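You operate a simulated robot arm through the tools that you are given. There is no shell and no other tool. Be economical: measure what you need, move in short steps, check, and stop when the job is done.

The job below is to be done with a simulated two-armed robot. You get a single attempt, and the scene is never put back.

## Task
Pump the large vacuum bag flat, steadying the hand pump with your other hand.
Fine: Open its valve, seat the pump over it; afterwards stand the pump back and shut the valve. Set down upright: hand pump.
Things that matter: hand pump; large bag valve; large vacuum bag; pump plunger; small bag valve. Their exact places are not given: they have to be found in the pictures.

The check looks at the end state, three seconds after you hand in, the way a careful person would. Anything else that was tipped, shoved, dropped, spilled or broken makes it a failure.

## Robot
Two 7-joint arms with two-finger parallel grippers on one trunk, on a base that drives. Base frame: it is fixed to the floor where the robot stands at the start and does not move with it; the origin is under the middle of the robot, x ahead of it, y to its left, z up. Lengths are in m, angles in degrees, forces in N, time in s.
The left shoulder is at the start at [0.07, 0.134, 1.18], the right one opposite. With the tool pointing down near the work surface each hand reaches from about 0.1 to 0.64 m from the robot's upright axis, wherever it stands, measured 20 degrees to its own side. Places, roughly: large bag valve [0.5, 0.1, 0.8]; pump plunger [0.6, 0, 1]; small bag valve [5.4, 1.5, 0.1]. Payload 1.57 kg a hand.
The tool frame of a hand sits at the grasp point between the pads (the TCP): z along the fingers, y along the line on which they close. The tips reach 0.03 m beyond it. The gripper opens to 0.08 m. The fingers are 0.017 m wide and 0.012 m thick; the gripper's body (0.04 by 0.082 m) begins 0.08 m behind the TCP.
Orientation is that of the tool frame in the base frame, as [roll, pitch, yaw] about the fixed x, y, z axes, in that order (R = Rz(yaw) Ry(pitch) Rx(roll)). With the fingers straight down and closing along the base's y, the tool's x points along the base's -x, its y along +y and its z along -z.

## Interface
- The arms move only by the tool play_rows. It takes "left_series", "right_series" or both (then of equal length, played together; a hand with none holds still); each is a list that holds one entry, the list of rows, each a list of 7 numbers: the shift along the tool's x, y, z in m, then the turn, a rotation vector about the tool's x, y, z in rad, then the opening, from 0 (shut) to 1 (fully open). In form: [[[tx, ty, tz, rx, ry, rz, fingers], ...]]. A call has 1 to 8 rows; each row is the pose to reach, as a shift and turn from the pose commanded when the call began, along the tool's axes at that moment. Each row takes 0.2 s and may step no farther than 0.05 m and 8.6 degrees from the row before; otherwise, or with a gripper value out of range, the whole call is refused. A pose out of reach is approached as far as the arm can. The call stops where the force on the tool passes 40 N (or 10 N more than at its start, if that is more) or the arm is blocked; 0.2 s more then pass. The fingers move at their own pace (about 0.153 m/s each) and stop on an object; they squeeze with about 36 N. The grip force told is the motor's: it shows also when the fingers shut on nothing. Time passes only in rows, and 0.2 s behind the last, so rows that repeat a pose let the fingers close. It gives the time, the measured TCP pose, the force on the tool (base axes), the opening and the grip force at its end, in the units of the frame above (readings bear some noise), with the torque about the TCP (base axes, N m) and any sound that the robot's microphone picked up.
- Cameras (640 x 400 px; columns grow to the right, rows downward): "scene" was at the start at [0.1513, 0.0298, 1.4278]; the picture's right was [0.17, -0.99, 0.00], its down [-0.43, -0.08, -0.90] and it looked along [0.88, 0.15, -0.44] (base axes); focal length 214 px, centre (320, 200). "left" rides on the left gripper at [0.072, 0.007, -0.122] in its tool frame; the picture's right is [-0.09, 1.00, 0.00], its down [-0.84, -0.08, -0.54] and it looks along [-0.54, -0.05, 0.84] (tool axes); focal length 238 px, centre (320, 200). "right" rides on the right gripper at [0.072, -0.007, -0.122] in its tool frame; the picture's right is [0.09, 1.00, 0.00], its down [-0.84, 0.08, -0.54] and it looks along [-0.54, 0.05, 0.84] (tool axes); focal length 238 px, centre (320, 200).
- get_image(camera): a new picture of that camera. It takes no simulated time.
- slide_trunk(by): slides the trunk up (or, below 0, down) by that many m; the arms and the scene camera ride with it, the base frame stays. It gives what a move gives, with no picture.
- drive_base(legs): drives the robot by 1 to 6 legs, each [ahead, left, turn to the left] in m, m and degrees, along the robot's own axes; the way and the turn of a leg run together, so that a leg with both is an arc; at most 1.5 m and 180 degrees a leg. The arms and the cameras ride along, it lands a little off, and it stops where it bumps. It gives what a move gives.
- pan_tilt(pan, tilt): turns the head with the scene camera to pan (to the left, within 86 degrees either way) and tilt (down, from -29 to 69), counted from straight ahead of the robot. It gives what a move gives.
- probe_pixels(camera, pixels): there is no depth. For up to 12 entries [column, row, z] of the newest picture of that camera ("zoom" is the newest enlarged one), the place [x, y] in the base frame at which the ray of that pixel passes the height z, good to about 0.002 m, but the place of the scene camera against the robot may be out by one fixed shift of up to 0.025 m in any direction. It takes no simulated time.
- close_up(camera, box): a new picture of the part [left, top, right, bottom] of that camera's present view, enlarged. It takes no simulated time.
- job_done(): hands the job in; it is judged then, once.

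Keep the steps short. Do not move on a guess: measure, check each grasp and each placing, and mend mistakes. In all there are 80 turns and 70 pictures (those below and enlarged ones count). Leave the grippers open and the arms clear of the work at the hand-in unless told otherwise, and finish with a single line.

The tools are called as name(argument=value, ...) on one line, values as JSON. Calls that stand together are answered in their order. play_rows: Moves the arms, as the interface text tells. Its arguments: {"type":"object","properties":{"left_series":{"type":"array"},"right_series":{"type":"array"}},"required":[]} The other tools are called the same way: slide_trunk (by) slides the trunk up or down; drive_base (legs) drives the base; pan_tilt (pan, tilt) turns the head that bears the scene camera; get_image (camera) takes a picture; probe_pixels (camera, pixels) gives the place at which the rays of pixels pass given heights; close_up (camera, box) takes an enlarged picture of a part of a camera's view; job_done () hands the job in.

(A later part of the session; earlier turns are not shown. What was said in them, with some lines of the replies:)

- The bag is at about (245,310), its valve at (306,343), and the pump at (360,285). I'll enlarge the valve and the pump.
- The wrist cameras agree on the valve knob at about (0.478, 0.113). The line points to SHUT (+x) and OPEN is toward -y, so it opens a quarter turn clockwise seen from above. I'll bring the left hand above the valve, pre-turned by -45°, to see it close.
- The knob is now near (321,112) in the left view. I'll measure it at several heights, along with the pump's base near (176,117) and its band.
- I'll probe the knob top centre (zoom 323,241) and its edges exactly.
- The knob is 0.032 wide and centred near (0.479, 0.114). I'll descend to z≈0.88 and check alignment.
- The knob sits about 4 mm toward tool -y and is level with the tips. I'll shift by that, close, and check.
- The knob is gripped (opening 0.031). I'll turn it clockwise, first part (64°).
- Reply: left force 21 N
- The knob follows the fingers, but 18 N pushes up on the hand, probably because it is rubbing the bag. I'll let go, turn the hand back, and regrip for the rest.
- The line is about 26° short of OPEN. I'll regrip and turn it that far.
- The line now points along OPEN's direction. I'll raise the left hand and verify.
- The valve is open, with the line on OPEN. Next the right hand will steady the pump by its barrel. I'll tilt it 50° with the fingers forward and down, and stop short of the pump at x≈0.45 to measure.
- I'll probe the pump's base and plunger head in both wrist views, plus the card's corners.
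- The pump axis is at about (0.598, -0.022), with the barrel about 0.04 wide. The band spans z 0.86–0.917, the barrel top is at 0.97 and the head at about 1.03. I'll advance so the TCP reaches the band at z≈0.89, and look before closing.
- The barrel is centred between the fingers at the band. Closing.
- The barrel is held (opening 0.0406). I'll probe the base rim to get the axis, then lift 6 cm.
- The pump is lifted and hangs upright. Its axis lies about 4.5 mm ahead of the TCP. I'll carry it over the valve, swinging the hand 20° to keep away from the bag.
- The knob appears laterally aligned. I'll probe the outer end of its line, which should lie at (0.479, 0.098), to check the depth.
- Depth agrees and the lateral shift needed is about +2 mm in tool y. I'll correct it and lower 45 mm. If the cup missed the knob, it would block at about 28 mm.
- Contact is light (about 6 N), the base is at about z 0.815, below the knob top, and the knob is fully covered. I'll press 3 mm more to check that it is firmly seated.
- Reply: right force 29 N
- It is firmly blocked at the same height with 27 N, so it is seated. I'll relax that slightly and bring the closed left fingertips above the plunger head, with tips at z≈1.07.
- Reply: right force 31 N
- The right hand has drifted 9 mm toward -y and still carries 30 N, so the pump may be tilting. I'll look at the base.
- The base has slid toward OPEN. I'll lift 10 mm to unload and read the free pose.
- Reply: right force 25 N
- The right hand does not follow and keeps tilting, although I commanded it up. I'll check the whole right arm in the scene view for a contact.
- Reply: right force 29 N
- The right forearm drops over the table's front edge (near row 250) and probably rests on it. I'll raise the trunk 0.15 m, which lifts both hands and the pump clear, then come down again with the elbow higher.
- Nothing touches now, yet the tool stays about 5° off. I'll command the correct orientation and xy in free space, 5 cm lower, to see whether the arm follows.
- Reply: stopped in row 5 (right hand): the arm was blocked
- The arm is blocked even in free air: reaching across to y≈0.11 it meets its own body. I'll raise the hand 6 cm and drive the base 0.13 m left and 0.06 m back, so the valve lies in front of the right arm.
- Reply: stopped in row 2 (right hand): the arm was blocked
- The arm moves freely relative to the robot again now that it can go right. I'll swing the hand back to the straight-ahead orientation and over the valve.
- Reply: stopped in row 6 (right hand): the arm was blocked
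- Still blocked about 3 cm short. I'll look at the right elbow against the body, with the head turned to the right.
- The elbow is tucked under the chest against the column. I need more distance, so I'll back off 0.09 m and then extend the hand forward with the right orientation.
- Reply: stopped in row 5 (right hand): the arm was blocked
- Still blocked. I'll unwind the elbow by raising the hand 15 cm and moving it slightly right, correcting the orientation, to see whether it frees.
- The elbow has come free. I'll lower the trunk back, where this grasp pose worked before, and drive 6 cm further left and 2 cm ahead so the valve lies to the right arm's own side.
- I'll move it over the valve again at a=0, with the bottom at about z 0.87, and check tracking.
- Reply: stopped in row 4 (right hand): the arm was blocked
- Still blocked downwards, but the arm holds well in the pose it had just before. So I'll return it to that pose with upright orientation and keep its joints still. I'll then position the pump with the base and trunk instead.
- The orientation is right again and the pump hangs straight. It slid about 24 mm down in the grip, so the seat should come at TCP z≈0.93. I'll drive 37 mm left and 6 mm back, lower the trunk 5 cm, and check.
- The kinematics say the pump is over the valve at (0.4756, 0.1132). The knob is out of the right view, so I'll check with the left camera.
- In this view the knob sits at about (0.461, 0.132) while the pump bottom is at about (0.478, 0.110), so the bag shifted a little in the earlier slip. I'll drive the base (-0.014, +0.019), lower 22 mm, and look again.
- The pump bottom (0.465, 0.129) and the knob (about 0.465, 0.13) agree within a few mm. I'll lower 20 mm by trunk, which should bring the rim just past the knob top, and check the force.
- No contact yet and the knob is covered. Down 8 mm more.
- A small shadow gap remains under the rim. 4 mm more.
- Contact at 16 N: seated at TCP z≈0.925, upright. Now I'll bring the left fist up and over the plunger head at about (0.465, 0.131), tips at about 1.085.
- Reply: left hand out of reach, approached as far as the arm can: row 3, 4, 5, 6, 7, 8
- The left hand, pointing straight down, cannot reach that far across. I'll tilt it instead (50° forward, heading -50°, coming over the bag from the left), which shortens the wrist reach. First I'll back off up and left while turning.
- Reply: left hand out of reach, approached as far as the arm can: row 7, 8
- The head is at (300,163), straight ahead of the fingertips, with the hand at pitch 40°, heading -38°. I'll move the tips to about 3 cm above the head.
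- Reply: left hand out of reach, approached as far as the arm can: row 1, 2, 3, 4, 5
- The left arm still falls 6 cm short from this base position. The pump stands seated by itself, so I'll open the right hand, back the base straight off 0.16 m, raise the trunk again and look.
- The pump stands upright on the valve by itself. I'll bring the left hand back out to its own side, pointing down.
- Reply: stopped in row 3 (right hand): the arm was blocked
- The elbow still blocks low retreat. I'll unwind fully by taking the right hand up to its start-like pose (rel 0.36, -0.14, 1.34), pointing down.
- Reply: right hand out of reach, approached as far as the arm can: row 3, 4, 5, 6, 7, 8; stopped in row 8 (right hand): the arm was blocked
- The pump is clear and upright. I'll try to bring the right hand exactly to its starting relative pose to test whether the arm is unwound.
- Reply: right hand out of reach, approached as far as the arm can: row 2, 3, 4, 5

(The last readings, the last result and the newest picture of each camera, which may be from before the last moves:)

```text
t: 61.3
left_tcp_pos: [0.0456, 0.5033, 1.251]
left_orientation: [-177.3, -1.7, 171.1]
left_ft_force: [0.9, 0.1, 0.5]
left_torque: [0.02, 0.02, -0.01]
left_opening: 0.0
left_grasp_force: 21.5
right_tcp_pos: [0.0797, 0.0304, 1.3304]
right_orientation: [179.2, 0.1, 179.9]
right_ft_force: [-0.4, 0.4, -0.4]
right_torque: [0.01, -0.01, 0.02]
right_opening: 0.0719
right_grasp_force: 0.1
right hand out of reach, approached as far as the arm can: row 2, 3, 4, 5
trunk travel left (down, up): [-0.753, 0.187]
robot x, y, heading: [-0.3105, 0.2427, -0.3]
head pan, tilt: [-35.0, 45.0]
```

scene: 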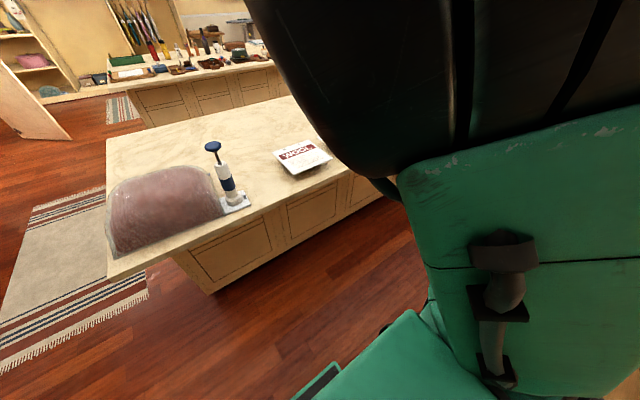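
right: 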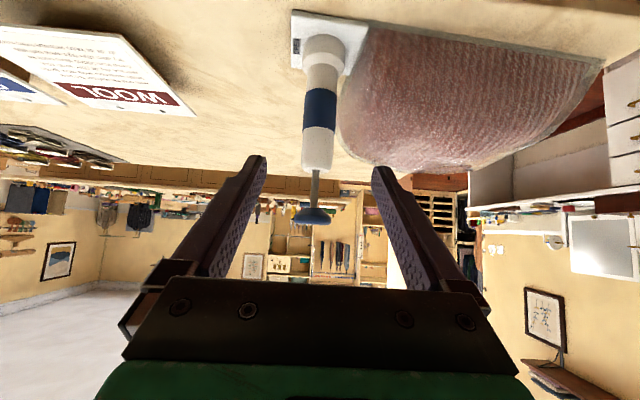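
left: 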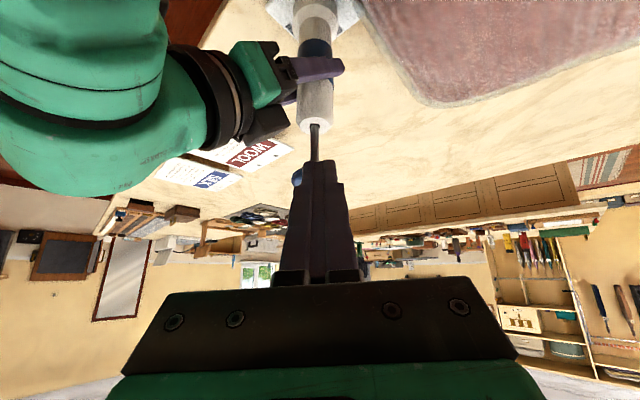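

The hand pose is fine but the elbow sits in a different branch. I'll try to straighten it by stretching the right arm out to the right, where there is free space.

play_rows(right_series=[[[0.008, -0.045, 0.015, 0, 0, 0, 0.9], [0.016, -0.09, 0.03, 0, 0, 0, 0.9], [0.024, -0.135, 0.045, 0, 0, 0, 0.9], [0.032, -0.18, 0.06, 0, 0, 0, 0.9], [0.04, -0.225, 0.075, 0, 0, 0, 0.9], [0.048, -0.27, 0.09, 0, 0, 0, 0.9], [0.056, -0.315, 0.105, 0, 0, 0, 0.9], [0.064, -0.36, 0.12, 0, 0, 0, 0.9]]])

play_rows(right_series=[[[0, -0.03, 0.03, 0, 0, 0, 0.9], [0, -0.06, 0.06, 0, 0, 0, 0.9], [0, -0.09, 0.09, 0, 0, 0, 0.9], [0, -0.12, 0.12, 0, 0, 0, 0.9], [0, -0.14, 0.15, 0, 0, 0, 0.9], [0, -0.14, 0.15, 0, 0, 0, 0.9]]])

get_image(camera="scene")

```text
t: 63.1
left_tcp_pos: [0.0448, 0.4984, 1.2522]
left_orientation: [-177.5, -1.9, 171.1]
left_ft_force: [0.1, -0.5, 0.0]
left_torque: [0.03, 0.01, -0.01]
left_opening: 0.0002
left_grasp_force: 21.9
right_tcp_pos: [0.0146, -0.3325, 1.2067]
right_orientation: [179.1, 0.1, -180.0]
right_ft_force: [-0.7, -0.6, -1.1]
right_torque: [0.02, -0.04, -0.02]
right_opening: 0.0722
right_grasp_force: 0.0
trunk travel left (down, up): [-0.753, 0.187]
robot x, y, heading: [-0.3107, 0.245, -0.4]
head pan, tilt: [-35.0, 45.0]
```

```text
t: 64.5
left_tcp_pos: [0.0465, 0.5013, 1.2532]
left_orientation: [-177.4, -1.9, 171.0]
left_ft_force: [-0.9, 1.1, -0.8]
left_torque: [0.01, -0.03, -0.02]
left_opening: 0.0001
left_grasp_force: 21.5
right_tcp_pos: [-0.0114, -0.4284, 1.0208]
right_orientation: [179.2, 0.1, 179.9]
right_ft_force: [-0.6, -0.4, 0.3]
right_torque: [0.04, 0.0, 0.01]
right_opening: 0.072
right_grasp_force: 0.1
right hand out of reach, approached as far as the arm can: row 3, 4, 5, 6
trunk travel left (down, up): [-0.753, 0.187]
robot x, y, heading: [-0.3077, 0.2492, -0.4]
head pan, tilt: [-35.0, 45.0]
```

```text
8 pictures are left
```

scene: 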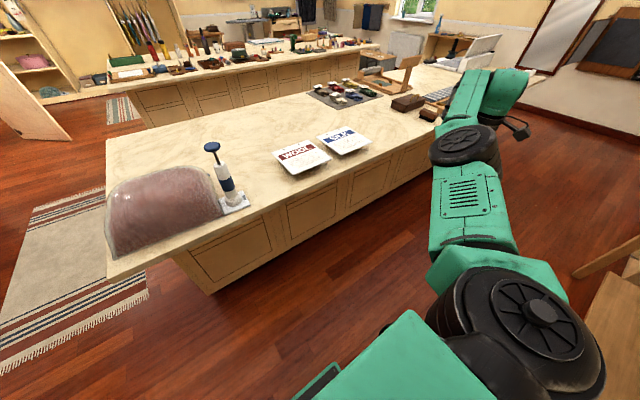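

The arm is now stretched out cleanly with the elbow in line. I'll sweep it forward at long reach, then tilt to 50° while coming in to rel (0.56, -0.15).

play_rows(right_series=[[[-0.03, 0.0375, -0.006, 0, 0, 0, 0.9], [-0.06, 0.075, -0.0125, 0, 0, 0, 0.9], [-0.09, 0.1125, -0.019, 0, 0, 0, 0.9], [-0.12, 0.15, -0.025, 0, 0, 0, 0.9], [-0.15, 0.1875, -0.031, 0, 0, 0, 0.9], [-0.18, 0.225, -0.0375, 0, 0, 0, 0.9], [-0.21, 0.2625, -0.044, 0, 0, 0, 0.9], [-0.24, 0.3, -0.05, 0, 0, 0, 0.9]]])

play_rows(right_series=[[[-0.0025, 0.029, 0, 0, -0.109, 0, 0.9], [-0.005, 0.0575, 0, 0, -0.218, 0, 0.9], [-0.0075, 0.086, 0, 0, -0.327, 0, 0.9], [-0.01, 0.115, 0, 0, -0.436, 0, 0.9], [-0.0125, 0.144, 0, 0, -0.545, 0, 0.9], [-0.015, 0.1725, 0, 0, -0.654, 0, 0.9], [-0.0175, 0.2, 0, 0, -0.763, 0, 0.9], [-0.02, 0.23, 0, 0, -0.872, 0, 0.9]]])

```text
t: 66.3
left_tcp_pos: [0.0455, 0.5034, 1.2509]
left_orientation: [-177.2, -1.9, 171.0]
left_ft_force: [0.4, 0.6, 0.1]
left_torque: [0.01, 0.01, -0.02]
left_opening: 0.0
left_grasp_force: 21.7
right_tcp_pos: [0.2277, -0.1213, 1.0756]
right_orientation: [179.4, 0.2, 179.9]
right_ft_force: [-0.8, -0.1, -0.5]
right_torque: [-0.01, 0.02, 0.03]
right_opening: 0.0719
right_grasp_force: 0.1
trunk travel left (down, up): [-0.753, 0.187]
robot x, y, heading: [-0.3064, 0.245, -0.4]
head pan, tilt: [-35.0, 45.0]
```

```text
t: 68.3
left_tcp_pos: [0.0453, 0.5016, 1.2515]
left_orientation: [-177.2, -1.7, 171.0]
left_ft_force: [-0.1, -0.5, -0.2]
left_torque: [-0.05, -0.01, -0.04]
left_opening: 0.0
left_grasp_force: 21.5
right_tcp_pos: [0.2538, 0.06, 1.0933]
right_orientation: [-172.6, 52.0, -178.6]
right_ft_force: [0.5, -0.1, 0.1]
right_torque: [-0.02, 0.03, -0.02]
right_opening: 0.0718
right_grasp_force: 0.1
trunk travel left (down, up): [-0.753, 0.187]
robot x, y, heading: [-0.3104, 0.2481, -0.2]
head pan, tilt: [-35.0, 45.0]
stopped in row 8 (right hand): the arm was blocked; the commanded pose is now the measured one
```

It blocks again when coming in. A different approach angle should help: pointing the hand 60° to the left keeps the wrist on the right side. I'll test this in free air, aiming at rel (0.56, -0.02).

play_rows(right_series=[[[0.0, 0.0, 0.0, -0.112, -0.01, -0.08, 0.9], [0.0, 0.0, 0.0, -0.224, -0.02, -0.16, 0.9], [0.0, 0.01, 0.0, -0.336, -0.03, -0.24, 0.9], [0.0, 0.04, 0.0, -0.448, -0.04, -0.32, 0.9], [0.01, 0.075, 0.01, -0.56, -0.05, -0.4, 0.9], [0.02, 0.11, 0.02, -0.672, -0.06, -0.48, 0.9], [0.035, 0.14, 0.03, -0.784, -0.07, -0.56, 0.9], [0.047, 0.17, 0.037, -0.88, -0.08, -0.62, 0.9]]])

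get_image(camera="scene")

```text
t: 70.1
left_tcp_pos: [0.0457, 0.5036, 1.2518]
left_orientation: [-177.2, -2.0, 171.0]
left_ft_force: [-0.1, 0.9, 0.1]
left_torque: [-0.02, 0.0, -0.02]
left_opening: 0.0001
left_grasp_force: 21.7
right_tcp_pos: [0.2646, 0.2279, 1.0182]
right_orientation: [-176.9, 53.5, -119.9]
right_ft_force: [0.1, 0.4, 0.0]
right_torque: [-0.02, 0.01, 0.01]
right_opening: 0.072
right_grasp_force: 0.0
trunk travel left (down, up): [-0.753, 0.187]
robot x, y, heading: [-0.3107, 0.245, -0.4]
head pan, tilt: [-35.0, 45.0]
```

```text
7 pictures are left
```

scene: 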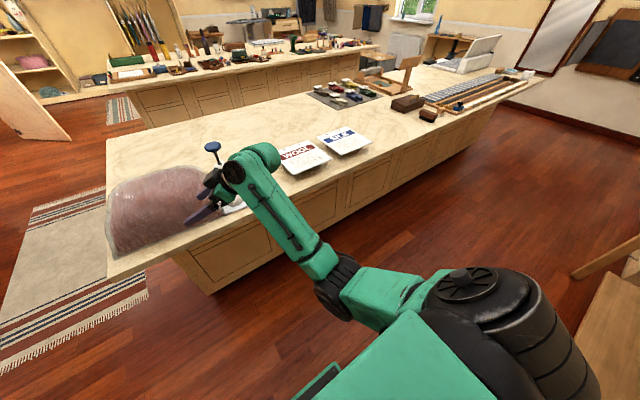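

It follows freely with heading 60° at rel (0.575, -0.017). I'll lower to z≈0.925 here in free air and fix the small roll and pitch errors.

play_rows(right_series=[[[0.015, 0, 0.011, -0.013, 0.015, 0, 0.9], [0.03, 0, 0.022, -0.027, 0.03, 0, 0.9], [0.045, 0, 0.033, -0.04, 0.045, 0, 0.9], [0.06, 0, 0.044, -0.054, 0.061, 0, 0.9], [0.075, 0, 0.055, -0.054, 0.061, 0, 0.9], [0.075, 0, 0.055, -0.054, 0.061, 0, 0.9]]])

```text
t: 71.5
left_tcp_pos: [0.0456, 0.5024, 1.2518]
left_orientation: [-177.2, -1.7, 171.0]
left_ft_force: [-0.2, 1.2, -0.2]
left_torque: [0.01, -0.01, -0.01]
left_opening: 0.0001
left_grasp_force: 21.0
right_tcp_pos: [0.2669, 0.2258, 0.9272]
right_orientation: [180.0, 50.1, -120.1]
right_ft_force: [0.5, 0.2, -0.2]
right_torque: [0.0, 0.04, 0.01]
right_opening: 0.0721
right_grasp_force: 0.1
trunk travel left (down, up): [-0.753, 0.187]
robot x, y, heading: [-0.3123, 0.2449, -0.4]
head pan, tilt: [-35.0, 45.0]
```

It tracks exactly. The left arm dislikes crossing its midline, so I want the pump at about rel (0.55, 0.05). I'll test both hands at that relative place in free air, with the left tips 17 cm above the right grasp point.

play_rows(left_series=[[[-0.0253, -0.0216, 0.015, -0.006, -0.004, -0.02, 0], [-0.0506, -0.0432, 0.03, -0.012, -0.008, -0.04, 0], [-0.0759, -0.0647, 0.045, -0.018, -0.012, -0.06, 0], [-0.1013, -0.0863, 0.06, -0.024, -0.016, -0.08, 0], [-0.1266, -0.1079, 0.075, -0.03, -0.02, -0.1, 0], [-0.1519, -0.1295, 0.09, -0.036, -0.024, -0.12, 0], [-0.1772, -0.151, 0.105, -0.042, -0.028, -0.14, 0], [-0.2025, -0.1726, 0.12, -0.05, -0.033, -0.157, 0]]], right_series=[[[-0.0037, 0.0076, 0.0044, 0, 0, 0, 0.9], [-0.0073, 0.0152, 0.0087, 0, 0, 0, 0.9], [-0.011, 0.0229, 0.0131, 0, 0, 0, 0.9], [-0.0146, 0.0305, 0.0175, 0, 0, 0, 0.9], [-0.0183, 0.0381, 0.0218, 0, 0, 0, 0.9], [-0.022, 0.0458, 0.0262, 0, 0, 0, 0.9], [-0.0256, 0.0534, 0.0305, 0, 0, 0, 0.9], [-0.0293, 0.061, 0.0349, 0, 0, 0, 0.9]]])

```text
t: 73.3
left_tcp_pos: [0.2127, 0.2955, 1.1326]
left_orientation: [179.5, -0.2, -179.9]
left_ft_force: [-0.3, 0.5, -0.4]
left_torque: [0.01, -0.01, 0.02]
left_opening: 0.0
left_grasp_force: 21.4
right_tcp_pos: [0.2381, 0.2949, 0.9263]
right_orientation: [179.8, 50.1, -120.3]
right_ft_force: [0.7, 0.3, 0.2]
right_torque: [0.0, 0.01, 0.03]
right_opening: 0.0718
right_grasp_force: 0.0
trunk travel left (down, up): [-0.753, 0.187]
robot x, y, heading: [-0.3119, 0.2466, -0.3]
head pan, tilt: [-35.0, 45.0]
```

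Both hands reach that place. Now I'll drive so the open right hand sits 10 cm short of the pump along its heading: first right, then ahead.

drive_base(legs=[[0, -0.255, 0], [0.175, 0, 0]])

get_image(camera="right")

```text
t: 76.2
left_tcp_pos: [0.3824, 0.0396, 1.1349]
left_orientation: [179.7, 0.0, -179.9]
left_ft_force: [-0.2, -0.8, 0.2]
left_torque: [0.02, -0.01, 0.0]
left_opening: 0.0002
left_grasp_force: 21.4
right_tcp_pos: [0.409, 0.0388, 0.9276]
right_orientation: [180.0, 50.0, -119.9]
right_ft_force: [-0.6, 0.4, 0.2]
right_torque: [0.01, 0.0, -0.02]
right_opening: 0.0722
right_grasp_force: 0.0
trunk travel left (down, up): [-0.753, 0.187]
robot x, y, heading: [-0.1395, -0.0114, -0.2]
head pan, tilt: [-35.0, 45.0]
```

```text
6 pictures are left
```

right: 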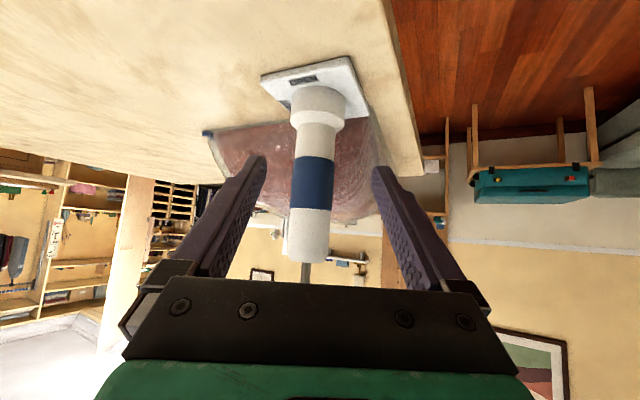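

probe_pixels(camera="right", pixels=[[319, 86, 0.812], [292, 95, 0.812], [346, 95, 0.812], [312, 182, 0.9], [262, 75, 0.808], [350, 57, 0.808], [369, 116, 0.808]])

```text
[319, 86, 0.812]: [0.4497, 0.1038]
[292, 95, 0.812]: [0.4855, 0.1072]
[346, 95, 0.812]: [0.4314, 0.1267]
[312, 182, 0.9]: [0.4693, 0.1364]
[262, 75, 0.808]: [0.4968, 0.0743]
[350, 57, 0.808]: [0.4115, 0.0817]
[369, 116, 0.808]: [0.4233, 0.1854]
```

The base axis at (0.464, 0.129) agrees with the plate centre (0.460, 0.130). I'll drive (0.053, 0.086) so the fingers straddle the barrel.

drive_base(legs=[[0.0535, 0.0855, 0]])

get_image(camera="right")

```text
t: 77.4
left_tcp_pos: [0.4376, 0.1236, 1.135]
left_orientation: [179.6, -0.2, 180.0]
left_ft_force: [-0.2, 0.3, -0.6]
left_torque: [-0.04, 0.01, -0.02]
left_opening: 0.0
left_grasp_force: 21.6
right_tcp_pos: [0.4624, 0.1224, 0.9269]
right_orientation: [179.9, 50.1, -120.1]
right_ft_force: [-0.5, -0.6, 0.4]
right_torque: [0.02, -0.02, -0.02]
right_opening: 0.0719
right_grasp_force: 0.0
trunk travel left (down, up): [-0.753, 0.187]
robot x, y, heading: [-0.0862, 0.0745, -0.4]
head pan, tilt: [-35.0, 45.0]
```

```text
5 pictures are left
```

right: 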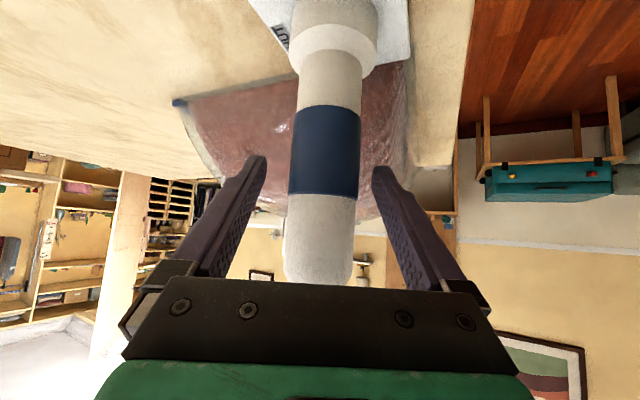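

The barrel is straddled, about 3.5 mm toward tool +y. I'll shift by that and close the right hand, while the left fist moves over the head at about (0.464, 0.129).

play_rows(left_series=[[[-0.013, 0.003, 0, 0, 0, 0, 0], [-0.026, 0.0055, 0, 0, 0, 0, 0], [-0.026, 0.0055, 0.015, 0, 0, 0, 0], [-0.026, 0.0055, 0.03, 0, 0, 0, 0], [-0.026, 0.0055, 0.03, 0, 0, 0, 0]]], right_series=[[[0, 0.0035, 0, 0, 0, 0, 0.9], [0, 0.0035, 0, 0, 0, 0, 0.6], [0, 0.0035, 0, 0, 0, 0, 0.3], [0, 0.0035, 0, 0, 0, 0, 0.3], [0, 0.0035, 0, 0, 0, 0, 0.3]]])

get_image(camera="left")

```text
t: 78.6
left_tcp_pos: [0.4652, 0.1313, 1.1039]
left_orientation: [179.7, -0.1, 180.0]
left_ft_force: [-0.1, 0.0, 1.1]
left_torque: [0.02, 0.02, 0.02]
left_opening: 0.0
left_grasp_force: 21.5
right_tcp_pos: [0.4604, 0.125, 0.9279]
right_orientation: [179.8, 50.0, -120.0]
right_ft_force: [0.4, 0.1, -0.9]
right_torque: [-0.19, -0.24, -0.03]
right_opening: 0.0406
right_grasp_force: 36.2
trunk travel left (down, up): [-0.753, 0.187]
robot x, y, heading: [-0.0811, 0.0739, -0.4]
head pan, tilt: [-35.0, 45.0]
```

```text
4 pictures are left
```

left: 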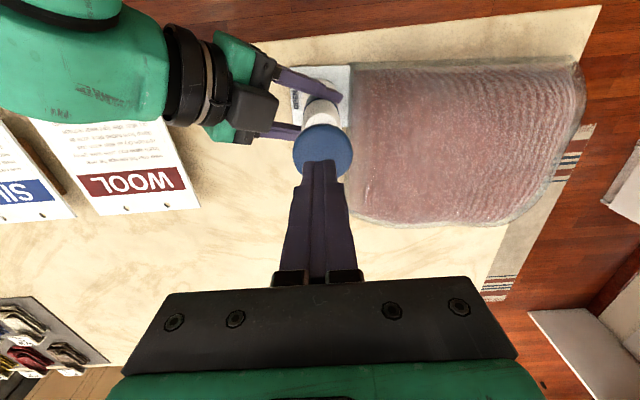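

The head is centred under the fist and the right hand grips the barrel. First stroke: press down up to 7.5 cm from here.

play_rows(left_series=[[[0, 0, 0.015, 0, 0, 0, 0], [0, 0, 0.03, 0, 0, 0, 0], [0, 0, 0.04, 0, 0, 0, 0], [0, 0, 0.05, 0, 0, 0, 0], [0, 0, 0.06, 0, 0, 0, 0], [0, 0, 0.07, 0, 0, 0, 0], [0, 0, 0.076, 0, 0, 0, 0]]])

```text
t: 80.1
left_tcp_pos: [0.4618, 0.1286, 1.0386]
left_orientation: [-179.7, 0.4, 180.0]
left_ft_force: [-5.4, 3.3, 21.5]
left_torque: [0.13, 0.23, -0.03]
left_opening: 0.0
left_grasp_force: 21.4
right_tcp_pos: [0.4585, 0.1248, 0.9283]
right_orientation: [-180.0, 49.9, -120.3]
right_ft_force: [3.2, 0.3, 1.4]
right_torque: [0.17, 0.49, 0.0]
right_opening: 0.0412
right_grasp_force: 35.9
trunk travel left (down, up): [-0.753, 0.187]
robot x, y, heading: [-0.08, 0.0736, -0.4]
head pan, tilt: [-35.0, 45.0]
stopped in row 7 (left hand): the force on the tool passed its limit (the readings are from after the stop); the commanded pose is now the measured one
```

The stroke bottomed (force limit) with the tips at z≈1.009, about 3.7 cm travel. I'll raise, then come back halfway to feel whether the plunger sprang up.

play_rows(left_series=[[[0, 0, -0.02, 0, 0, 0, 0], [0, 0, -0.04, 0, 0, 0, 0], [0, 0, -0.055, 0, 0, 0, 0], [0, 0, -0.055, 0, 0, 0, 0], [0, 0, -0.03, 0, 0, 0, 0], [0, 0, -0.018, 0, 0, 0, 0], [0, 0, -0.018, 0, 0, 0, 0]]])

close_up(camera="left", box=[240, 40, 600, 250])

```text
t: 81.7
left_tcp_pos: [0.4634, 0.1282, 1.0535]
left_orientation: [-179.8, 0.3, 179.9]
left_ft_force: [-1.7, -0.1, 5.4]
left_torque: [-0.06, -0.02, 0.0]
left_opening: 0.0
left_grasp_force: 21.3
right_tcp_pos: [0.4608, 0.1226, 0.9262]
right_orientation: [179.9, 49.8, -120.3]
right_ft_force: [2.1, 2.0, 4.2]
right_torque: [0.03, -0.42, -0.13]
right_opening: 0.041
right_grasp_force: 36.2
trunk travel left (down, up): [-0.753, 0.187]
robot x, y, heading: [-0.0792, 0.0736, -0.3]
head pan, tilt: [-35.0, 45.0]
```

```text
1.78 times, centred on (420, 145) of left
```

zoom: 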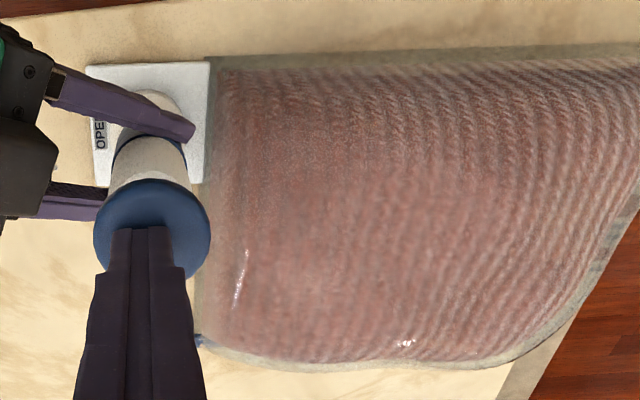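

The plunger springs back (5 N at mid-stroke). I'll give several more full strokes, two per call.

play_rows(left_series=[[[0, 0, -0.015, 0, 0, 0, 0], [0, 0, -0.028, 0, 0, 0, 0], [0, 0, -0.01, 0, 0, 0, 0], [0, 0, 0.008, 0, 0, 0, 0], [0, 0, 0.0165, 0, 0, 0, 0]]])

play_rows(left_series=[[[0, 0, -0.025, 0, 0, 0, 0], [0, 0, -0.046, 0, 0, 0, 0], [0, 0, -0.02, 0, 0, 0, 0], [0, 0, 0.001, 0, 0, 0, 0], [0, 0, -0.025, 0, 0, 0, 0], [0, 0, -0.046, 0, 0, 0, 0], [0, 0, -0.02, 0, 0, 0, 0], [0, 0, 0.001, 0, 0, 0, 0]]])

play_rows(left_series=[[[0, 0, -0.025, 0, 0, 0, 0], [0, 0, -0.046, 0, 0, 0, 0], [0, 0, -0.02, 0, 0, 0, 0], [0, 0, 0.001, 0, 0, 0, 0], [0, 0, -0.025, 0, 0, 0, 0], [0, 0, -0.046, 0, 0, 0, 0], [0, 0, -0.02, 0, 0, 0, 0], [0, 0, 0.001, 0, 0, 0, 0]]])

close_up(camera="left", box=[240, 40, 600, 250])

```text
t: 82.9
left_tcp_pos: [0.4636, 0.1287, 1.04]
left_orientation: [-179.7, 0.3, 179.9]
left_ft_force: [-3.0, -1.7, 17.3]
left_torque: [0.0, 0.15, -0.04]
left_opening: 0.0003
left_grasp_force: 21.4
right_tcp_pos: [0.4599, 0.123, 0.9266]
right_orientation: [179.9, 49.7, -120.3]
right_ft_force: [6.4, 1.9, 0.6]
right_torque: [0.08, -0.6, -0.07]
right_opening: 0.0405
right_grasp_force: 36.0
trunk travel left (down, up): [-0.753, 0.187]
robot x, y, heading: [-0.0843, 0.0727, -0.1]
head pan, tilt: [-35.0, 45.0]
```

```text
t: 84.7
left_tcp_pos: [0.4635, 0.1298, 1.0378]
left_orientation: [-179.6, 0.5, -180.0]
left_ft_force: [-3.1, 1.9, 27.1]
left_torque: [0.12, 0.25, 0.03]
left_opening: 0.0
left_grasp_force: 21.4
right_tcp_pos: [0.4599, 0.1213, 0.9262]
right_orientation: [179.9, 49.5, -120.4]
right_ft_force: [8.9, -1.2, -3.8]
right_torque: [0.26, 0.09, 0.05]
right_opening: 0.0406
right_grasp_force: 36.2
trunk travel left (down, up): [-0.753, 0.187]
robot x, y, heading: [-0.0849, 0.0758, -0.3]
head pan, tilt: [-35.0, 45.0]
```

```text
t: 86.5
left_tcp_pos: [0.4638, 0.128, 1.0377]
left_orientation: [-179.5, 0.5, 180.0]
left_ft_force: [-1.8, 0.6, 26.0]
left_torque: [0.02, 0.1, 0.32]
left_opening: 0.0
left_grasp_force: 21.4
right_tcp_pos: [0.4594, 0.1233, 0.9267]
right_orientation: [-179.9, 49.7, -120.3]
right_ft_force: [8.7, 3.4, -5.1]
right_torque: [-0.04, -0.64, -0.34]
right_opening: 0.041
right_grasp_force: 35.9
trunk travel left (down, up): [-0.753, 0.187]
robot x, y, heading: [-0.0826, 0.073, -0.2]
head pan, tilt: [-35.0, 45.0]
```

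```text
1.78 times, centred on (420, 145) of left
```

zoom: 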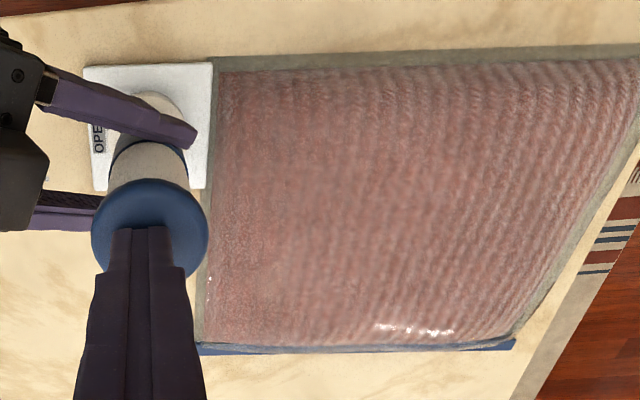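

The bag is clearly shrinking, and its far blue edge is now visible. More strokes.

play_rows(left_series=[[[0, 0, -0.025, 0, 0, 0, 0], [0, 0, -0.046, 0, 0, 0, 0], [0, 0, -0.02, 0, 0, 0, 0], [0, 0, 0, 0, 0, 0, 0], [0, 0, -0.025, 0, 0, 0, 0], [0, 0, -0.046, 0, 0, 0, 0], [0, 0, -0.02, 0, 0, 0, 0], [0, 0, 0, 0, 0, 0, 0]]])

play_rows(left_series=[[[0, 0, -0.025, 0, 0, 0, 0], [0, 0, -0.046, 0, 0, 0, 0], [0, 0, -0.02, 0, 0, 0, 0], [0, 0, 0, 0, 0, 0, 0], [0, 0, -0.025, 0, 0, 0, 0], [0, 0, -0.046, 0, 0, 0, 0], [0, 0, -0.02, 0, 0, 0, 0], [0, 0, 0, 0, 0, 0, 0]]])

play_rows(left_series=[[[0, 0, -0.025, 0, 0, 0, 0], [0, 0, -0.046, 0, 0, 0, 0], [0, 0, -0.02, 0, 0, 0, 0], [0, 0, 0, 0, 0, 0, 0], [0, 0, -0.025, 0, 0, 0, 0], [0, 0, -0.046, 0, 0, 0, 0], [0, 0, -0.02, 0, 0, 0, 0], [0, 0, 0, 0, 0, 0, 0]]])

play_rows(left_series=[[[0, 0, -0.025, 0, 0, 0, 0], [0, 0, -0.046, 0, 0, 0, 0], [0, 0, -0.02, 0, 0, 0, 0], [0, 0, 0, 0, 0, 0, 0], [0, 0, -0.025, 0, 0, 0, 0], [0, 0, -0.046, 0, 0, 0, 0], [0, 0, -0.02, 0, 0, 0, 0], [0, 0, 0, 0, 0, 0, 0]]])

```text
t: 88.3
left_tcp_pos: [0.4642, 0.1293, 1.0382]
left_orientation: [-179.5, 0.5, 179.9]
left_ft_force: [-3.1, -1.2, 33.8]
left_torque: [-0.04, 0.24, -0.09]
left_opening: 0.0
left_grasp_force: 21.6
right_tcp_pos: [0.4593, 0.1216, 0.9263]
right_orientation: [179.9, 49.7, -120.4]
right_ft_force: [9.3, 2.8, -8.2]
right_torque: [0.48, -0.83, -0.1]
right_opening: 0.0409
right_grasp_force: 36.3
trunk travel left (down, up): [-0.753, 0.187]
robot x, y, heading: [-0.0828, 0.0742, -0.3]
head pan, tilt: [-35.0, 45.0]
```

```text
t: 90.1
left_tcp_pos: [0.4642, 0.1294, 1.0385]
left_orientation: [-179.6, 0.4, 179.9]
left_ft_force: [-5.4, 1.6, 28.8]
left_torque: [0.11, 0.22, 0.01]
left_opening: 0.0
left_grasp_force: 21.8
right_tcp_pos: [0.4604, 0.1225, 0.9254]
right_orientation: [-179.9, 49.6, -120.3]
right_ft_force: [11.2, 0.9, -8.0]
right_torque: [0.48, -0.73, -0.18]
right_opening: 0.0406
right_grasp_force: 35.5
trunk travel left (down, up): [-0.753, 0.187]
robot x, y, heading: [-0.083, 0.0726, -0.6]
head pan, tilt: [-35.0, 45.0]
```

```text
t: 91.9
left_tcp_pos: [0.464, 0.1272, 1.0379]
left_orientation: [-179.5, 0.6, -179.9]
left_ft_force: [1.1, 1.4, 32.3]
left_torque: [0.09, 0.12, 0.06]
left_opening: 0.0
left_grasp_force: 21.3
right_tcp_pos: [0.4588, 0.1228, 0.9255]
right_orientation: [-180.0, 49.6, -120.3]
right_ft_force: [6.8, 1.7, -6.8]
right_torque: [0.18, -0.84, -0.14]
right_opening: 0.0412
right_grasp_force: 35.7
trunk travel left (down, up): [-0.753, 0.187]
robot x, y, heading: [-0.082, 0.0719, -0.3]
head pan, tilt: [-35.0, 45.0]
```

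```text
t: 93.7
left_tcp_pos: [0.463, 0.1282, 1.0395]
left_orientation: [-179.4, 0.4, -180.0]
left_ft_force: [-3.0, -1.0, 34.2]
left_torque: [0.01, 0.2, 0.04]
left_opening: 0.0
left_grasp_force: 20.6
right_tcp_pos: [0.4595, 0.1234, 0.9255]
right_orientation: [180.0, 49.6, -120.3]
right_ft_force: [10.0, 4.4, -7.1]
right_torque: [0.16, -0.73, -0.16]
right_opening: 0.0407
right_grasp_force: 36.3
trunk travel left (down, up): [-0.753, 0.187]
robot x, y, heading: [-0.0886, 0.0692, -0.4]
head pan, tilt: [-35.0, 45.0]
```

Thirteen strokes so far. I'll add eight more to make sure it is fully flat, then lift the left hand.

play_rows(left_series=[[[0, 0, -0.025, 0, 0, 0, 0], [0, 0, -0.046, 0, 0, 0, 0], [0, 0, -0.02, 0, 0, 0, 0], [0, 0, 0, 0, 0, 0, 0], [0, 0, -0.025, 0, 0, 0, 0], [0, 0, -0.046, 0, 0, 0, 0], [0, 0, -0.02, 0, 0, 0, 0], [0, 0, 0, 0, 0, 0, 0]]])

play_rows(left_series=[[[0, 0, -0.025, 0, 0, 0, 0], [0, 0, -0.046, 0, 0, 0, 0], [0, 0, -0.02, 0, 0, 0, 0], [0, 0, 0, 0, 0, 0, 0], [0, 0, -0.025, 0, 0, 0, 0], [0, 0, -0.046, 0, 0, 0, 0], [0, 0, -0.02, 0, 0, 0, 0], [0, 0, 0, 0, 0, 0, 0]]])

play_rows(left_series=[[[0, 0, -0.025, 0, 0, 0, 0], [0, 0, -0.046, 0, 0, 0, 0], [0, 0, -0.02, 0, 0, 0, 0], [0, 0, 0, 0, 0, 0, 0], [0, 0, -0.025, 0, 0, 0, 0], [0, 0, -0.046, 0, 0, 0, 0], [0, 0, -0.02, 0, 0, 0, 0], [0, 0, 0, 0, 0, 0, 0]]])

play_rows(left_series=[[[0, 0, -0.025, 0, 0, 0, 0], [0, 0, -0.046, 0, 0, 0, 0], [0, 0, -0.02, 0, 0, 0, 0], [0, 0, 0, 0, 0, 0, 0], [0, 0, -0.025, 0, 0, 0, 0], [0, 0, -0.046, 0, 0, 0, 0], [0, 0, -0.09, 0, 0, 0, 0], [0, 0, -0.12, 0, 0, 0, 0]]])

```text
t: 95.5
left_tcp_pos: [0.4634, 0.1274, 1.0375]
left_orientation: [-179.5, 0.6, -179.9]
left_ft_force: [0.8, 0.4, 29.8]
left_torque: [0.1, 0.15, 0.04]
left_opening: 0.0
left_grasp_force: 21.1
right_tcp_pos: [0.4595, 0.1221, 0.9262]
right_orientation: [-179.9, 49.6, -120.4]
right_ft_force: [7.8, 1.2, -5.7]
right_torque: [0.13, -0.8, -0.09]
right_opening: 0.0407
right_grasp_force: 35.8
trunk travel left (down, up): [-0.753, 0.187]
robot x, y, heading: [-0.0857, 0.0716, -0.4]
head pan, tilt: [-35.0, 45.0]
```

```text
t: 97.3
left_tcp_pos: [0.4637, 0.1297, 1.0373]
left_orientation: [-179.6, 0.5, -180.0]
left_ft_force: [1.2, 1.9, 26.6]
left_torque: [0.07, 0.03, 0.0]
left_opening: 0.0
left_grasp_force: 21.5
right_tcp_pos: [0.4591, 0.1238, 0.9254]
right_orientation: [180.0, 49.6, -120.3]
right_ft_force: [3.7, 1.5, -3.3]
right_torque: [0.22, -0.85, -0.08]
right_opening: 0.0408
right_grasp_force: 35.9
trunk travel left (down, up): [-0.753, 0.187]
robot x, y, heading: [-0.0835, 0.0716, -0.3]
head pan, tilt: [-35.0, 45.0]
```

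```text
t: 99.1
left_tcp_pos: [0.4631, 0.1289, 1.038]
left_orientation: [-179.6, 0.4, 180.0]
left_ft_force: [0.3, 1.3, 22.1]
left_torque: [0.04, 0.04, -0.1]
left_opening: 0.0
left_grasp_force: 21.0
right_tcp_pos: [0.4597, 0.124, 0.9264]
right_orientation: [-179.9, 49.7, -120.3]
right_ft_force: [5.7, 1.6, -3.0]
right_torque: [0.05, -0.62, 0.1]
right_opening: 0.0406
right_grasp_force: 36.8
trunk travel left (down, up): [-0.753, 0.187]
robot x, y, heading: [-0.085, 0.0719, -0.6]
head pan, tilt: [-35.0, 45.0]
```

```text
t: 100.9
left_tcp_pos: [0.4638, 0.1279, 1.1555]
left_orientation: [-179.9, 0.2, 179.8]
left_ft_force: [-0.3, 0.6, 0.2]
left_torque: [0.0, 0.03, 0.01]
left_opening: 0.0
left_grasp_force: 21.0
right_tcp_pos: [0.4612, 0.1224, 0.9255]
right_orientation: [179.8, 49.8, -120.4]
right_ft_force: [-0.5, 0.0, 3.5]
right_torque: [-0.09, -0.02, -0.05]
right_opening: 0.0404
right_grasp_force: 35.8
trunk travel left (down, up): [-0.753, 0.187]
robot x, y, heading: [-0.0824, 0.0762, -0.4]
head pan, tilt: [-35.0, 45.0]
```

Now I'll stand the pump back: lift 6 cm by trunk, then drive toward its original spot.

slide_trunk(by=0.06)

drive_base(legs=[[0.08, -0.15, 0]])

play_rows(right_series=[[[-0.0064, -0.0173, 0.0077, 0, 0, 0, 0.3], [-0.0129, -0.0346, 0.0153, 0, 0, 0, 0.3], [-0.0161, -0.0433, 0.0192, 0, 0, 0, 0.3], [-0.0161, -0.0433, 0.0192, 0, 0, 0, 0.3]]])

```text
t: 101.9
left_tcp_pos: [0.4657, 0.1293, 1.214]
left_orientation: [-180.0, 0.1, 180.0]
left_ft_force: [0.2, 0.2, -0.4]
left_torque: [-0.03, -0.01, 0.01]
left_opening: 0.0001
left_grasp_force: 21.0
right_tcp_pos: [0.4622, 0.1226, 0.9857]
right_orientation: [179.7, 49.6, -120.5]
right_ft_force: [-0.1, 0.3, -3.0]
right_torque: [-0.03, 0.03, -0.06]
right_opening: 0.0406
right_grasp_force: 36.0
trunk travel left (down, up): [-0.813, 0.127]
robot x, y, heading: [-0.0844, 0.0701, -0.4]
head pan, tilt: [-35.0, 45.0]
```

```text
t: 103.4
left_tcp_pos: [0.5421, -0.0202, 1.216]
left_orientation: [-179.7, 0.2, 179.9]
left_ft_force: [0.5, 0.3, 0.1]
left_torque: [-0.06, 0.0, 0.03]
left_opening: 0.0
left_grasp_force: 21.2
right_tcp_pos: [0.5388, -0.0262, 0.9849]
right_orientation: [180.0, 49.6, -120.3]
right_ft_force: [0.0, -0.1, -2.5]
right_torque: [-0.06, 0.01, -0.03]
right_opening: 0.0407
right_grasp_force: 36.3
trunk travel left (down, up): [-0.813, 0.127]
robot x, y, heading: [-0.0022, -0.0788, -0.0]
head pan, tilt: [-35.0, 45.0]
```

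```text
t: 104.4
left_tcp_pos: [0.5446, -0.0219, 1.2153]
left_orientation: [-179.7, 0.1, 179.9]
left_ft_force: [-0.3, 0.3, 0.1]
left_torque: [0.02, -0.02, 0.0]
left_opening: 0.0002
left_grasp_force: 21.6
right_tcp_pos: [0.5901, -0.0286, 0.9852]
right_orientation: [179.7, 49.7, -120.5]
right_ft_force: [0.4, 0.9, -3.1]
right_torque: [-0.03, -0.02, -0.01]
right_opening: 0.0403
right_grasp_force: 36.6
trunk travel left (down, up): [-0.813, 0.127]
robot x, y, heading: [-0.006, -0.0806, -0.2]
head pan, tilt: [-35.0, 45.0]
```

The pump is over its old place at (0.592, -0.025). Lower the trunk 6 cm, then the arm 10 mm, watching for contact.

slide_trunk(by=-0.06)

play_rows(right_series=[[[0.0031, 0, 0.0026, 0, 0, 0, 0.3], [0.0061, 0, 0.0051, 0, 0, 0, 0.3], [0.0077, 0, 0.0064, 0, 0, 0, 0.3], [0.0077, 0, 0.0064, 0, 0, 0, 0.3]]])

```text
t: 105.4
left_tcp_pos: [0.5439, -0.0235, 1.155]
left_orientation: [-179.9, 0.2, 179.9]
left_ft_force: [-0.8, -0.7, 1.0]
left_torque: [0.03, 0.01, 0.0]
left_opening: 0.0001
left_grasp_force: 21.2
right_tcp_pos: [0.5881, -0.0294, 0.9242]
right_orientation: [179.6, 49.7, -120.6]
right_ft_force: [0.6, -0.8, -2.9]
right_torque: [-0.04, 0.02, 0.0]
right_opening: 0.0406
right_grasp_force: 36.0
trunk travel left (down, up): [-0.753, 0.187]
robot x, y, heading: [-0.0058, -0.0817, -0.4]
head pan, tilt: [-35.0, 45.0]
```

```text
t: 106.4
left_tcp_pos: [0.5436, -0.0225, 1.1555]
left_orientation: [-179.8, 0.3, 180.0]
left_ft_force: [0.6, 0.8, -0.3]
left_torque: [0.02, -0.01, -0.03]
left_opening: 0.0
left_grasp_force: 21.5
right_tcp_pos: [0.591, -0.0286, 0.9161]
right_orientation: [179.9, 49.8, -120.4]
right_ft_force: [1.6, 0.3, 2.1]
right_torque: [-0.14, -0.17, 0.01]
right_opening: 0.0405
right_grasp_force: 35.7
trunk travel left (down, up): [-0.753, 0.187]
robot x, y, heading: [-0.0023, -0.0756, -0.1]
head pan, tilt: [-35.0, 45.0]
```

Light contact (5 N), standing on the table. One mm more, open, and draw the hand straight back along its heading, then up.

play_rows(right_series=[[[0.0008, 0, 0.0006, 0, 0, 0, 0.3], [0.0008, 0, 0.0006, 0, 0, 0, 0.6], [0.0008, 0, 0.0006, 0, 0, 0, 0.9], [0.0008, 0, 0.0006, 0, 0, 0, 0.9], [0.0168, 0, -0.0184, 0, 0, 0, 0.9], [0.0361, 0, -0.0414, 0, 0, 0, 0.9], [0.0554, 0, -0.0644, 0, 0, 0, 0.9], [0.0714, 0, -0.0834, 0, 0, 0, 0.9]]])

```text
t: 108.2
left_tcp_pos: [0.5431, -0.0247, 1.1564]
left_orientation: [-179.9, 0.2, -180.0]
left_ft_force: [-0.5, -0.2, 1.0]
left_torque: [-0.02, -0.02, -0.02]
left_opening: 0.0
left_grasp_force: 20.9
right_tcp_pos: [0.532, -0.1259, 0.9138]
right_orientation: [179.7, 49.7, -120.5]
right_ft_force: [-0.9, -0.7, -0.1]
right_torque: [0.01, -0.03, -0.01]
right_opening: 0.0722
right_grasp_force: 0.0
trunk travel left (down, up): [-0.753, 0.187]
robot x, y, heading: [-0.0028, -0.0793, -0.2]
head pan, tilt: [-35.0, 45.0]
```

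The pump is released and the hand is back. Now I'll raise the right hand and bring the left, half open, above the valve at (0.4615, 0.130, 0.95) to look.

play_rows(left_series=[[[0.0206, 0.0385, 0, 0, 0, 0, 0.2], [0.0413, 0.077, 0, 0, 0, 0, 0.5], [0.0619, 0.1155, 0, 0, 0, 0, 0.75], [0.0825, 0.154, 0.01, 0, 0, 0, 0.75], [0.0825, 0.154, 0.06, 0, 0, 0, 0.75], [0.0825, 0.154, 0.11, 0, 0, 0, 0.75], [0.0825, 0.154, 0.16, 0, 0, 0, 0.75], [0.0825, 0.154, 0.206, 0, 0, 0, 0.75]]], right_series=[[[0, 0, 0, 0, 0, 0, 0.9], [-0.0128, 0, -0.0107, 0, 0, 0, 0.9], [-0.0255, 0, -0.0214, 0, 0, 0, 0.9], [-0.0383, 0, -0.0321, 0, 0, 0, 0.9], [-0.0511, 0, -0.0429, 0, 0, 0, 0.9], [-0.0638, 0, -0.0536, 0, 0, 0, 0.9], [-0.0766, 0, -0.0643, 0, 0, 0, 0.9], [-0.0766, 0, -0.0643, 0, 0, 0, 0.9]]])

get_image(camera="left")

```text
t: 110.0
left_tcp_pos: [0.4614, 0.1316, 0.9457]
left_orientation: [-179.8, 0.2, -180.0]
left_ft_force: [0.8, -0.2, -0.5]
left_torque: [-0.03, 0.02, -0.01]
left_opening: 0.0603
left_grasp_force: 0.0
right_tcp_pos: [0.536, -0.125, 1.0133]
right_orientation: [179.5, 49.7, -120.5]
right_ft_force: [-0.2, 0.2, -0.6]
right_torque: [0.04, -0.01, 0.03]
right_opening: 0.0722
right_grasp_force: 0.0
trunk travel left (down, up): [-0.753, 0.187]
robot x, y, heading: [-0.005, -0.0796, -0.3]
head pan, tilt: [-35.0, 45.0]
```

```text
1 pictures are left
```

left: 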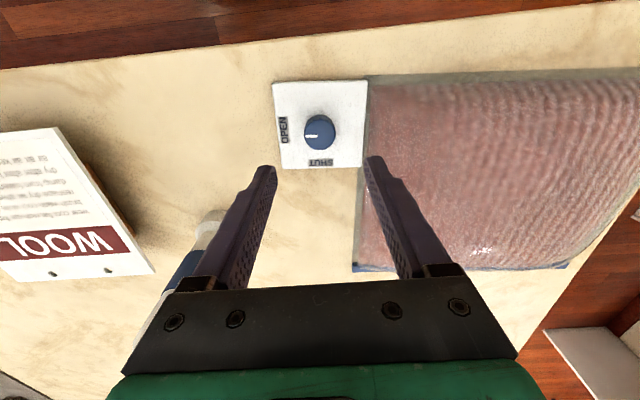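

The valve still reads OPEN, the bag lies flat and rectangular, and the pump stands behind the left finger. I'll probe the knob top.

probe_pixels(camera="left", pixels=[[319, 136, 0.83], [304, 136, 0.83], [335, 136, 0.83], [272, 83, 0.808], [367, 81, 0.808], [362, 166, 0.808], [283, 169, 0.808]])

```text
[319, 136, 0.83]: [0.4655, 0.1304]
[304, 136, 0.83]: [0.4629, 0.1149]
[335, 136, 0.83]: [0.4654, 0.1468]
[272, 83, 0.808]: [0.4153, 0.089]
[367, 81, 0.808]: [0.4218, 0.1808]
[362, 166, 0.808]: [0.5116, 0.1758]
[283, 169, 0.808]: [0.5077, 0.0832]
```

The knob centre is at about (0.4645, 0.131). I'll descend to z 0.842 and close on it.

play_rows(left_series=[[[-0.0015, 0, 0.045, 0, 0, 0, 0.75], [-0.003, 0, 0.085, 0, 0, 0, 0.75], [-0.003, 0, 0.104, 0, 0, 0, 0.75], [-0.003, 0, 0.104, 0, 0, 0, 0.75], [-0.003, 0, 0.104, 0, 0, 0, 0.3], [-0.003, 0, 0.104, 0, 0, 0, 0.3]]])

```text
t: 111.4
left_tcp_pos: [0.4667, 0.1314, 0.8428]
left_orientation: [-179.9, 0.3, -180.0]
left_ft_force: [-0.8, 1.6, -0.5]
left_torque: [0.12, -0.4, -0.01]
left_opening: 0.0308
left_grasp_force: 35.9
right_tcp_pos: [0.5355, -0.1228, 1.0142]
right_orientation: [179.7, 49.7, -120.5]
right_ft_force: [-0.2, 0.1, 0.4]
right_torque: [-0.01, -0.02, -0.04]
right_opening: 0.0717
right_grasp_force: 0.1
trunk travel left (down, up): [-0.753, 0.187]
robot x, y, heading: [-0.001, -0.0769, -0.3]
head pan, tilt: [-35.0, 45.0]
```

Gripped at 0.031. I'll turn 46° counter-clockwise (seen from above), release, turn back, regrip, and turn the rest.

play_rows(left_series=[[[0, 0, 0, 0, 0, -0.135, 0.3], [0, 0, 0, 0, 0, -0.27, 0.3], [0, 0, 0, 0, 0, -0.405, 0.3], [0, 0, 0, 0, 0, -0.54, 0.3], [0, 0, 0, 0, 0, -0.675, 0.3], [0, 0, 0, 0, 0, -0.8, 0.3], [0, 0, 0, 0, 0, -0.8, 0.6], [0, 0, 0, 0, 0, -0.8, 0.6]]])

play_rows(left_series=[[[0, 0, 0, 0, 0, 0.135, 0.6], [0, 0, 0, 0, 0, 0.27, 0.6], [0, 0, 0, 0, 0, 0.405, 0.6], [0, 0, 0, 0, 0, 0.54, 0.6], [0, 0, 0, 0, 0, 0.675, 0.6], [0, 0, 0, 0, 0, 0.8, 0.6], [0, 0, 0, 0, 0, 0.8, 0.3], [0, 0, 0, 0, 0, 0.8, 0.3]]])

play_rows(left_series=[[[0, 0, 0, 0, 0, 0, 0.3], [0, 0, 0, 0, 0, -0.135, 0.3], [0, 0, 0, 0, 0, -0.27, 0.3], [0, 0, 0, 0, 0, -0.405, 0.3], [0, 0, 0, 0, 0, -0.54, 0.3], [0, 0, 0, 0, 0, -0.675, 0.3], [0, 0, 0, 0, 0, -0.79, 0.3], [0, 0, 0, 0, 0, -0.79, 0.3]]])

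```text
t: 113.2
left_tcp_pos: [0.4661, 0.1301, 0.8456]
left_orientation: [-179.9, 0.0, -134.1]
left_ft_force: [-0.2, -0.9, 0.1]
left_torque: [0.01, -0.02, -0.01]
left_opening: 0.0479
left_grasp_force: 0.1
right_tcp_pos: [0.5355, -0.1241, 1.0138]
right_orientation: [179.6, 49.7, -120.5]
right_ft_force: [0.5, 0.0, -0.6]
right_torque: [-0.02, 0.04, 0.0]
right_opening: 0.072
right_grasp_force: 0.1
trunk travel left (down, up): [-0.753, 0.187]
robot x, y, heading: [-0.0059, -0.0774, -0.3]
head pan, tilt: [-35.0, 45.0]
```

```text
t: 115.0
left_tcp_pos: [0.4649, 0.1306, 0.8436]
left_orientation: [-180.0, 0.0, 180.0]
left_ft_force: [-0.6, -1.1, 0.3]
left_torque: [0.4, 0.07, -0.01]
left_opening: 0.031
left_grasp_force: 35.8
right_tcp_pos: [0.5352, -0.1245, 1.0139]
right_orientation: [179.6, 49.7, -120.5]
right_ft_force: [0.3, -0.8, -0.3]
right_torque: [-0.02, 0.01, 0.02]
right_opening: 0.072
right_grasp_force: 0.0
trunk travel left (down, up): [-0.753, 0.187]
robot x, y, heading: [-0.0072, -0.0761, -0.3]
head pan, tilt: [-35.0, 45.0]
```

```text
t: 116.8
left_tcp_pos: [0.465, 0.1301, 0.845]
left_orientation: [-179.8, 0.0, -134.7]
left_ft_force: [1.2, 1.1, 0.9]
left_torque: [0.58, -0.08, -0.36]
left_opening: 0.031
left_grasp_force: 36.2
right_tcp_pos: [0.5357, -0.1241, 1.0147]
right_orientation: [179.7, 49.7, -120.6]
right_ft_force: [-1.0, 0.4, -0.3]
right_torque: [0.01, 0.01, 0.01]
right_opening: 0.0719
right_grasp_force: 0.0
trunk travel left (down, up): [-0.753, 0.187]
robot x, y, heading: [-0.0083, -0.0799, -0.3]
head pan, tilt: [-35.0, 45.0]
```

The end torque suggests the stop is reached. I'll release, rise, and use the last picture to check valve, pump and bag together.

play_rows(left_series=[[[0, 0, 0, 0, 0, 0, 0.7], [0, 0, 0, 0, 0, 0, 0.7], [0, 0, -0.04, 0, 0, 0, 0.8], [0, 0, -0.09, 0, 0, 0, 0.9], [0, 0, -0.14, 0, 0, 0, 1], [0, 0, -0.19, 0, 0, 0, 1], [0, 0, -0.23, 0, 0, 0, 1], [0, 0, -0.27, 0, 0, 0, 1]]])

get_image(camera="left")

```text
t: 118.6
left_tcp_pos: [0.4623, 0.1286, 1.1146]
left_orientation: [-179.8, -0.1, -134.8]
left_ft_force: [-0.4, -0.1, 0.1]
left_torque: [0.01, 0.0, -0.01]
left_opening: 0.0802
left_grasp_force: 0.1
right_tcp_pos: [0.5347, -0.124, 1.0153]
right_orientation: [179.9, 49.8, -120.4]
right_ft_force: [-0.4, -0.3, -0.5]
right_torque: [0.02, 0.05, -0.02]
right_opening: 0.0719
right_grasp_force: 0.1
trunk travel left (down, up): [-0.753, 0.187]
robot x, y, heading: [-0.0054, -0.0775, -0.3]
head pan, tilt: [-35.0, 45.0]
```

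```text
0 pictures are left
5 turns are left
```

left: 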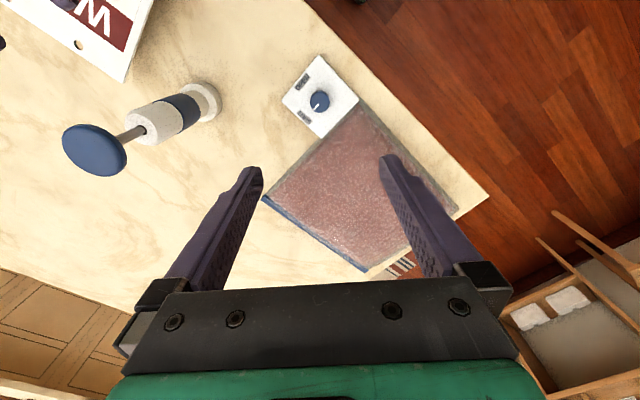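

The bag is flat, the line points at SHUT and the pump stands upright. I'll back the robot off so both open hands are clear of the work.

drive_base(legs=[[-0.2, 0, 0]])

```text
t: 120.2
left_tcp_pos: [0.263, 0.1284, 1.1126]
left_orientation: [-179.7, -0.1, -135.0]
left_ft_force: [0.5, 0.7, -0.7]
left_torque: [0.02, 0.0, -0.03]
left_opening: 0.0799
left_grasp_force: 0.0
right_tcp_pos: [0.3349, -0.1253, 1.0144]
right_orientation: [179.6, 49.7, -120.8]
right_ft_force: [-0.2, -0.2, -0.6]
right_torque: [-0.01, 0.07, 0.01]
right_opening: 0.0719
right_grasp_force: 0.0
trunk travel left (down, up): [-0.753, 0.187]
robot x, y, heading: [-0.2084, -0.0793, -0.6]
head pan, tilt: [-35.0, 45.0]
4 turns are left
```

Both grippers are open and clear of the table, with no contact force on either hand. Handing in.

job_done()

```text
The job is handed in.
```

The large vacuum bag is pumped flat, its valve is shut, and the hand pump stands upright within about 1 cm of its old spot; the bag slid about 2 cm on the table during an early seating attempt.
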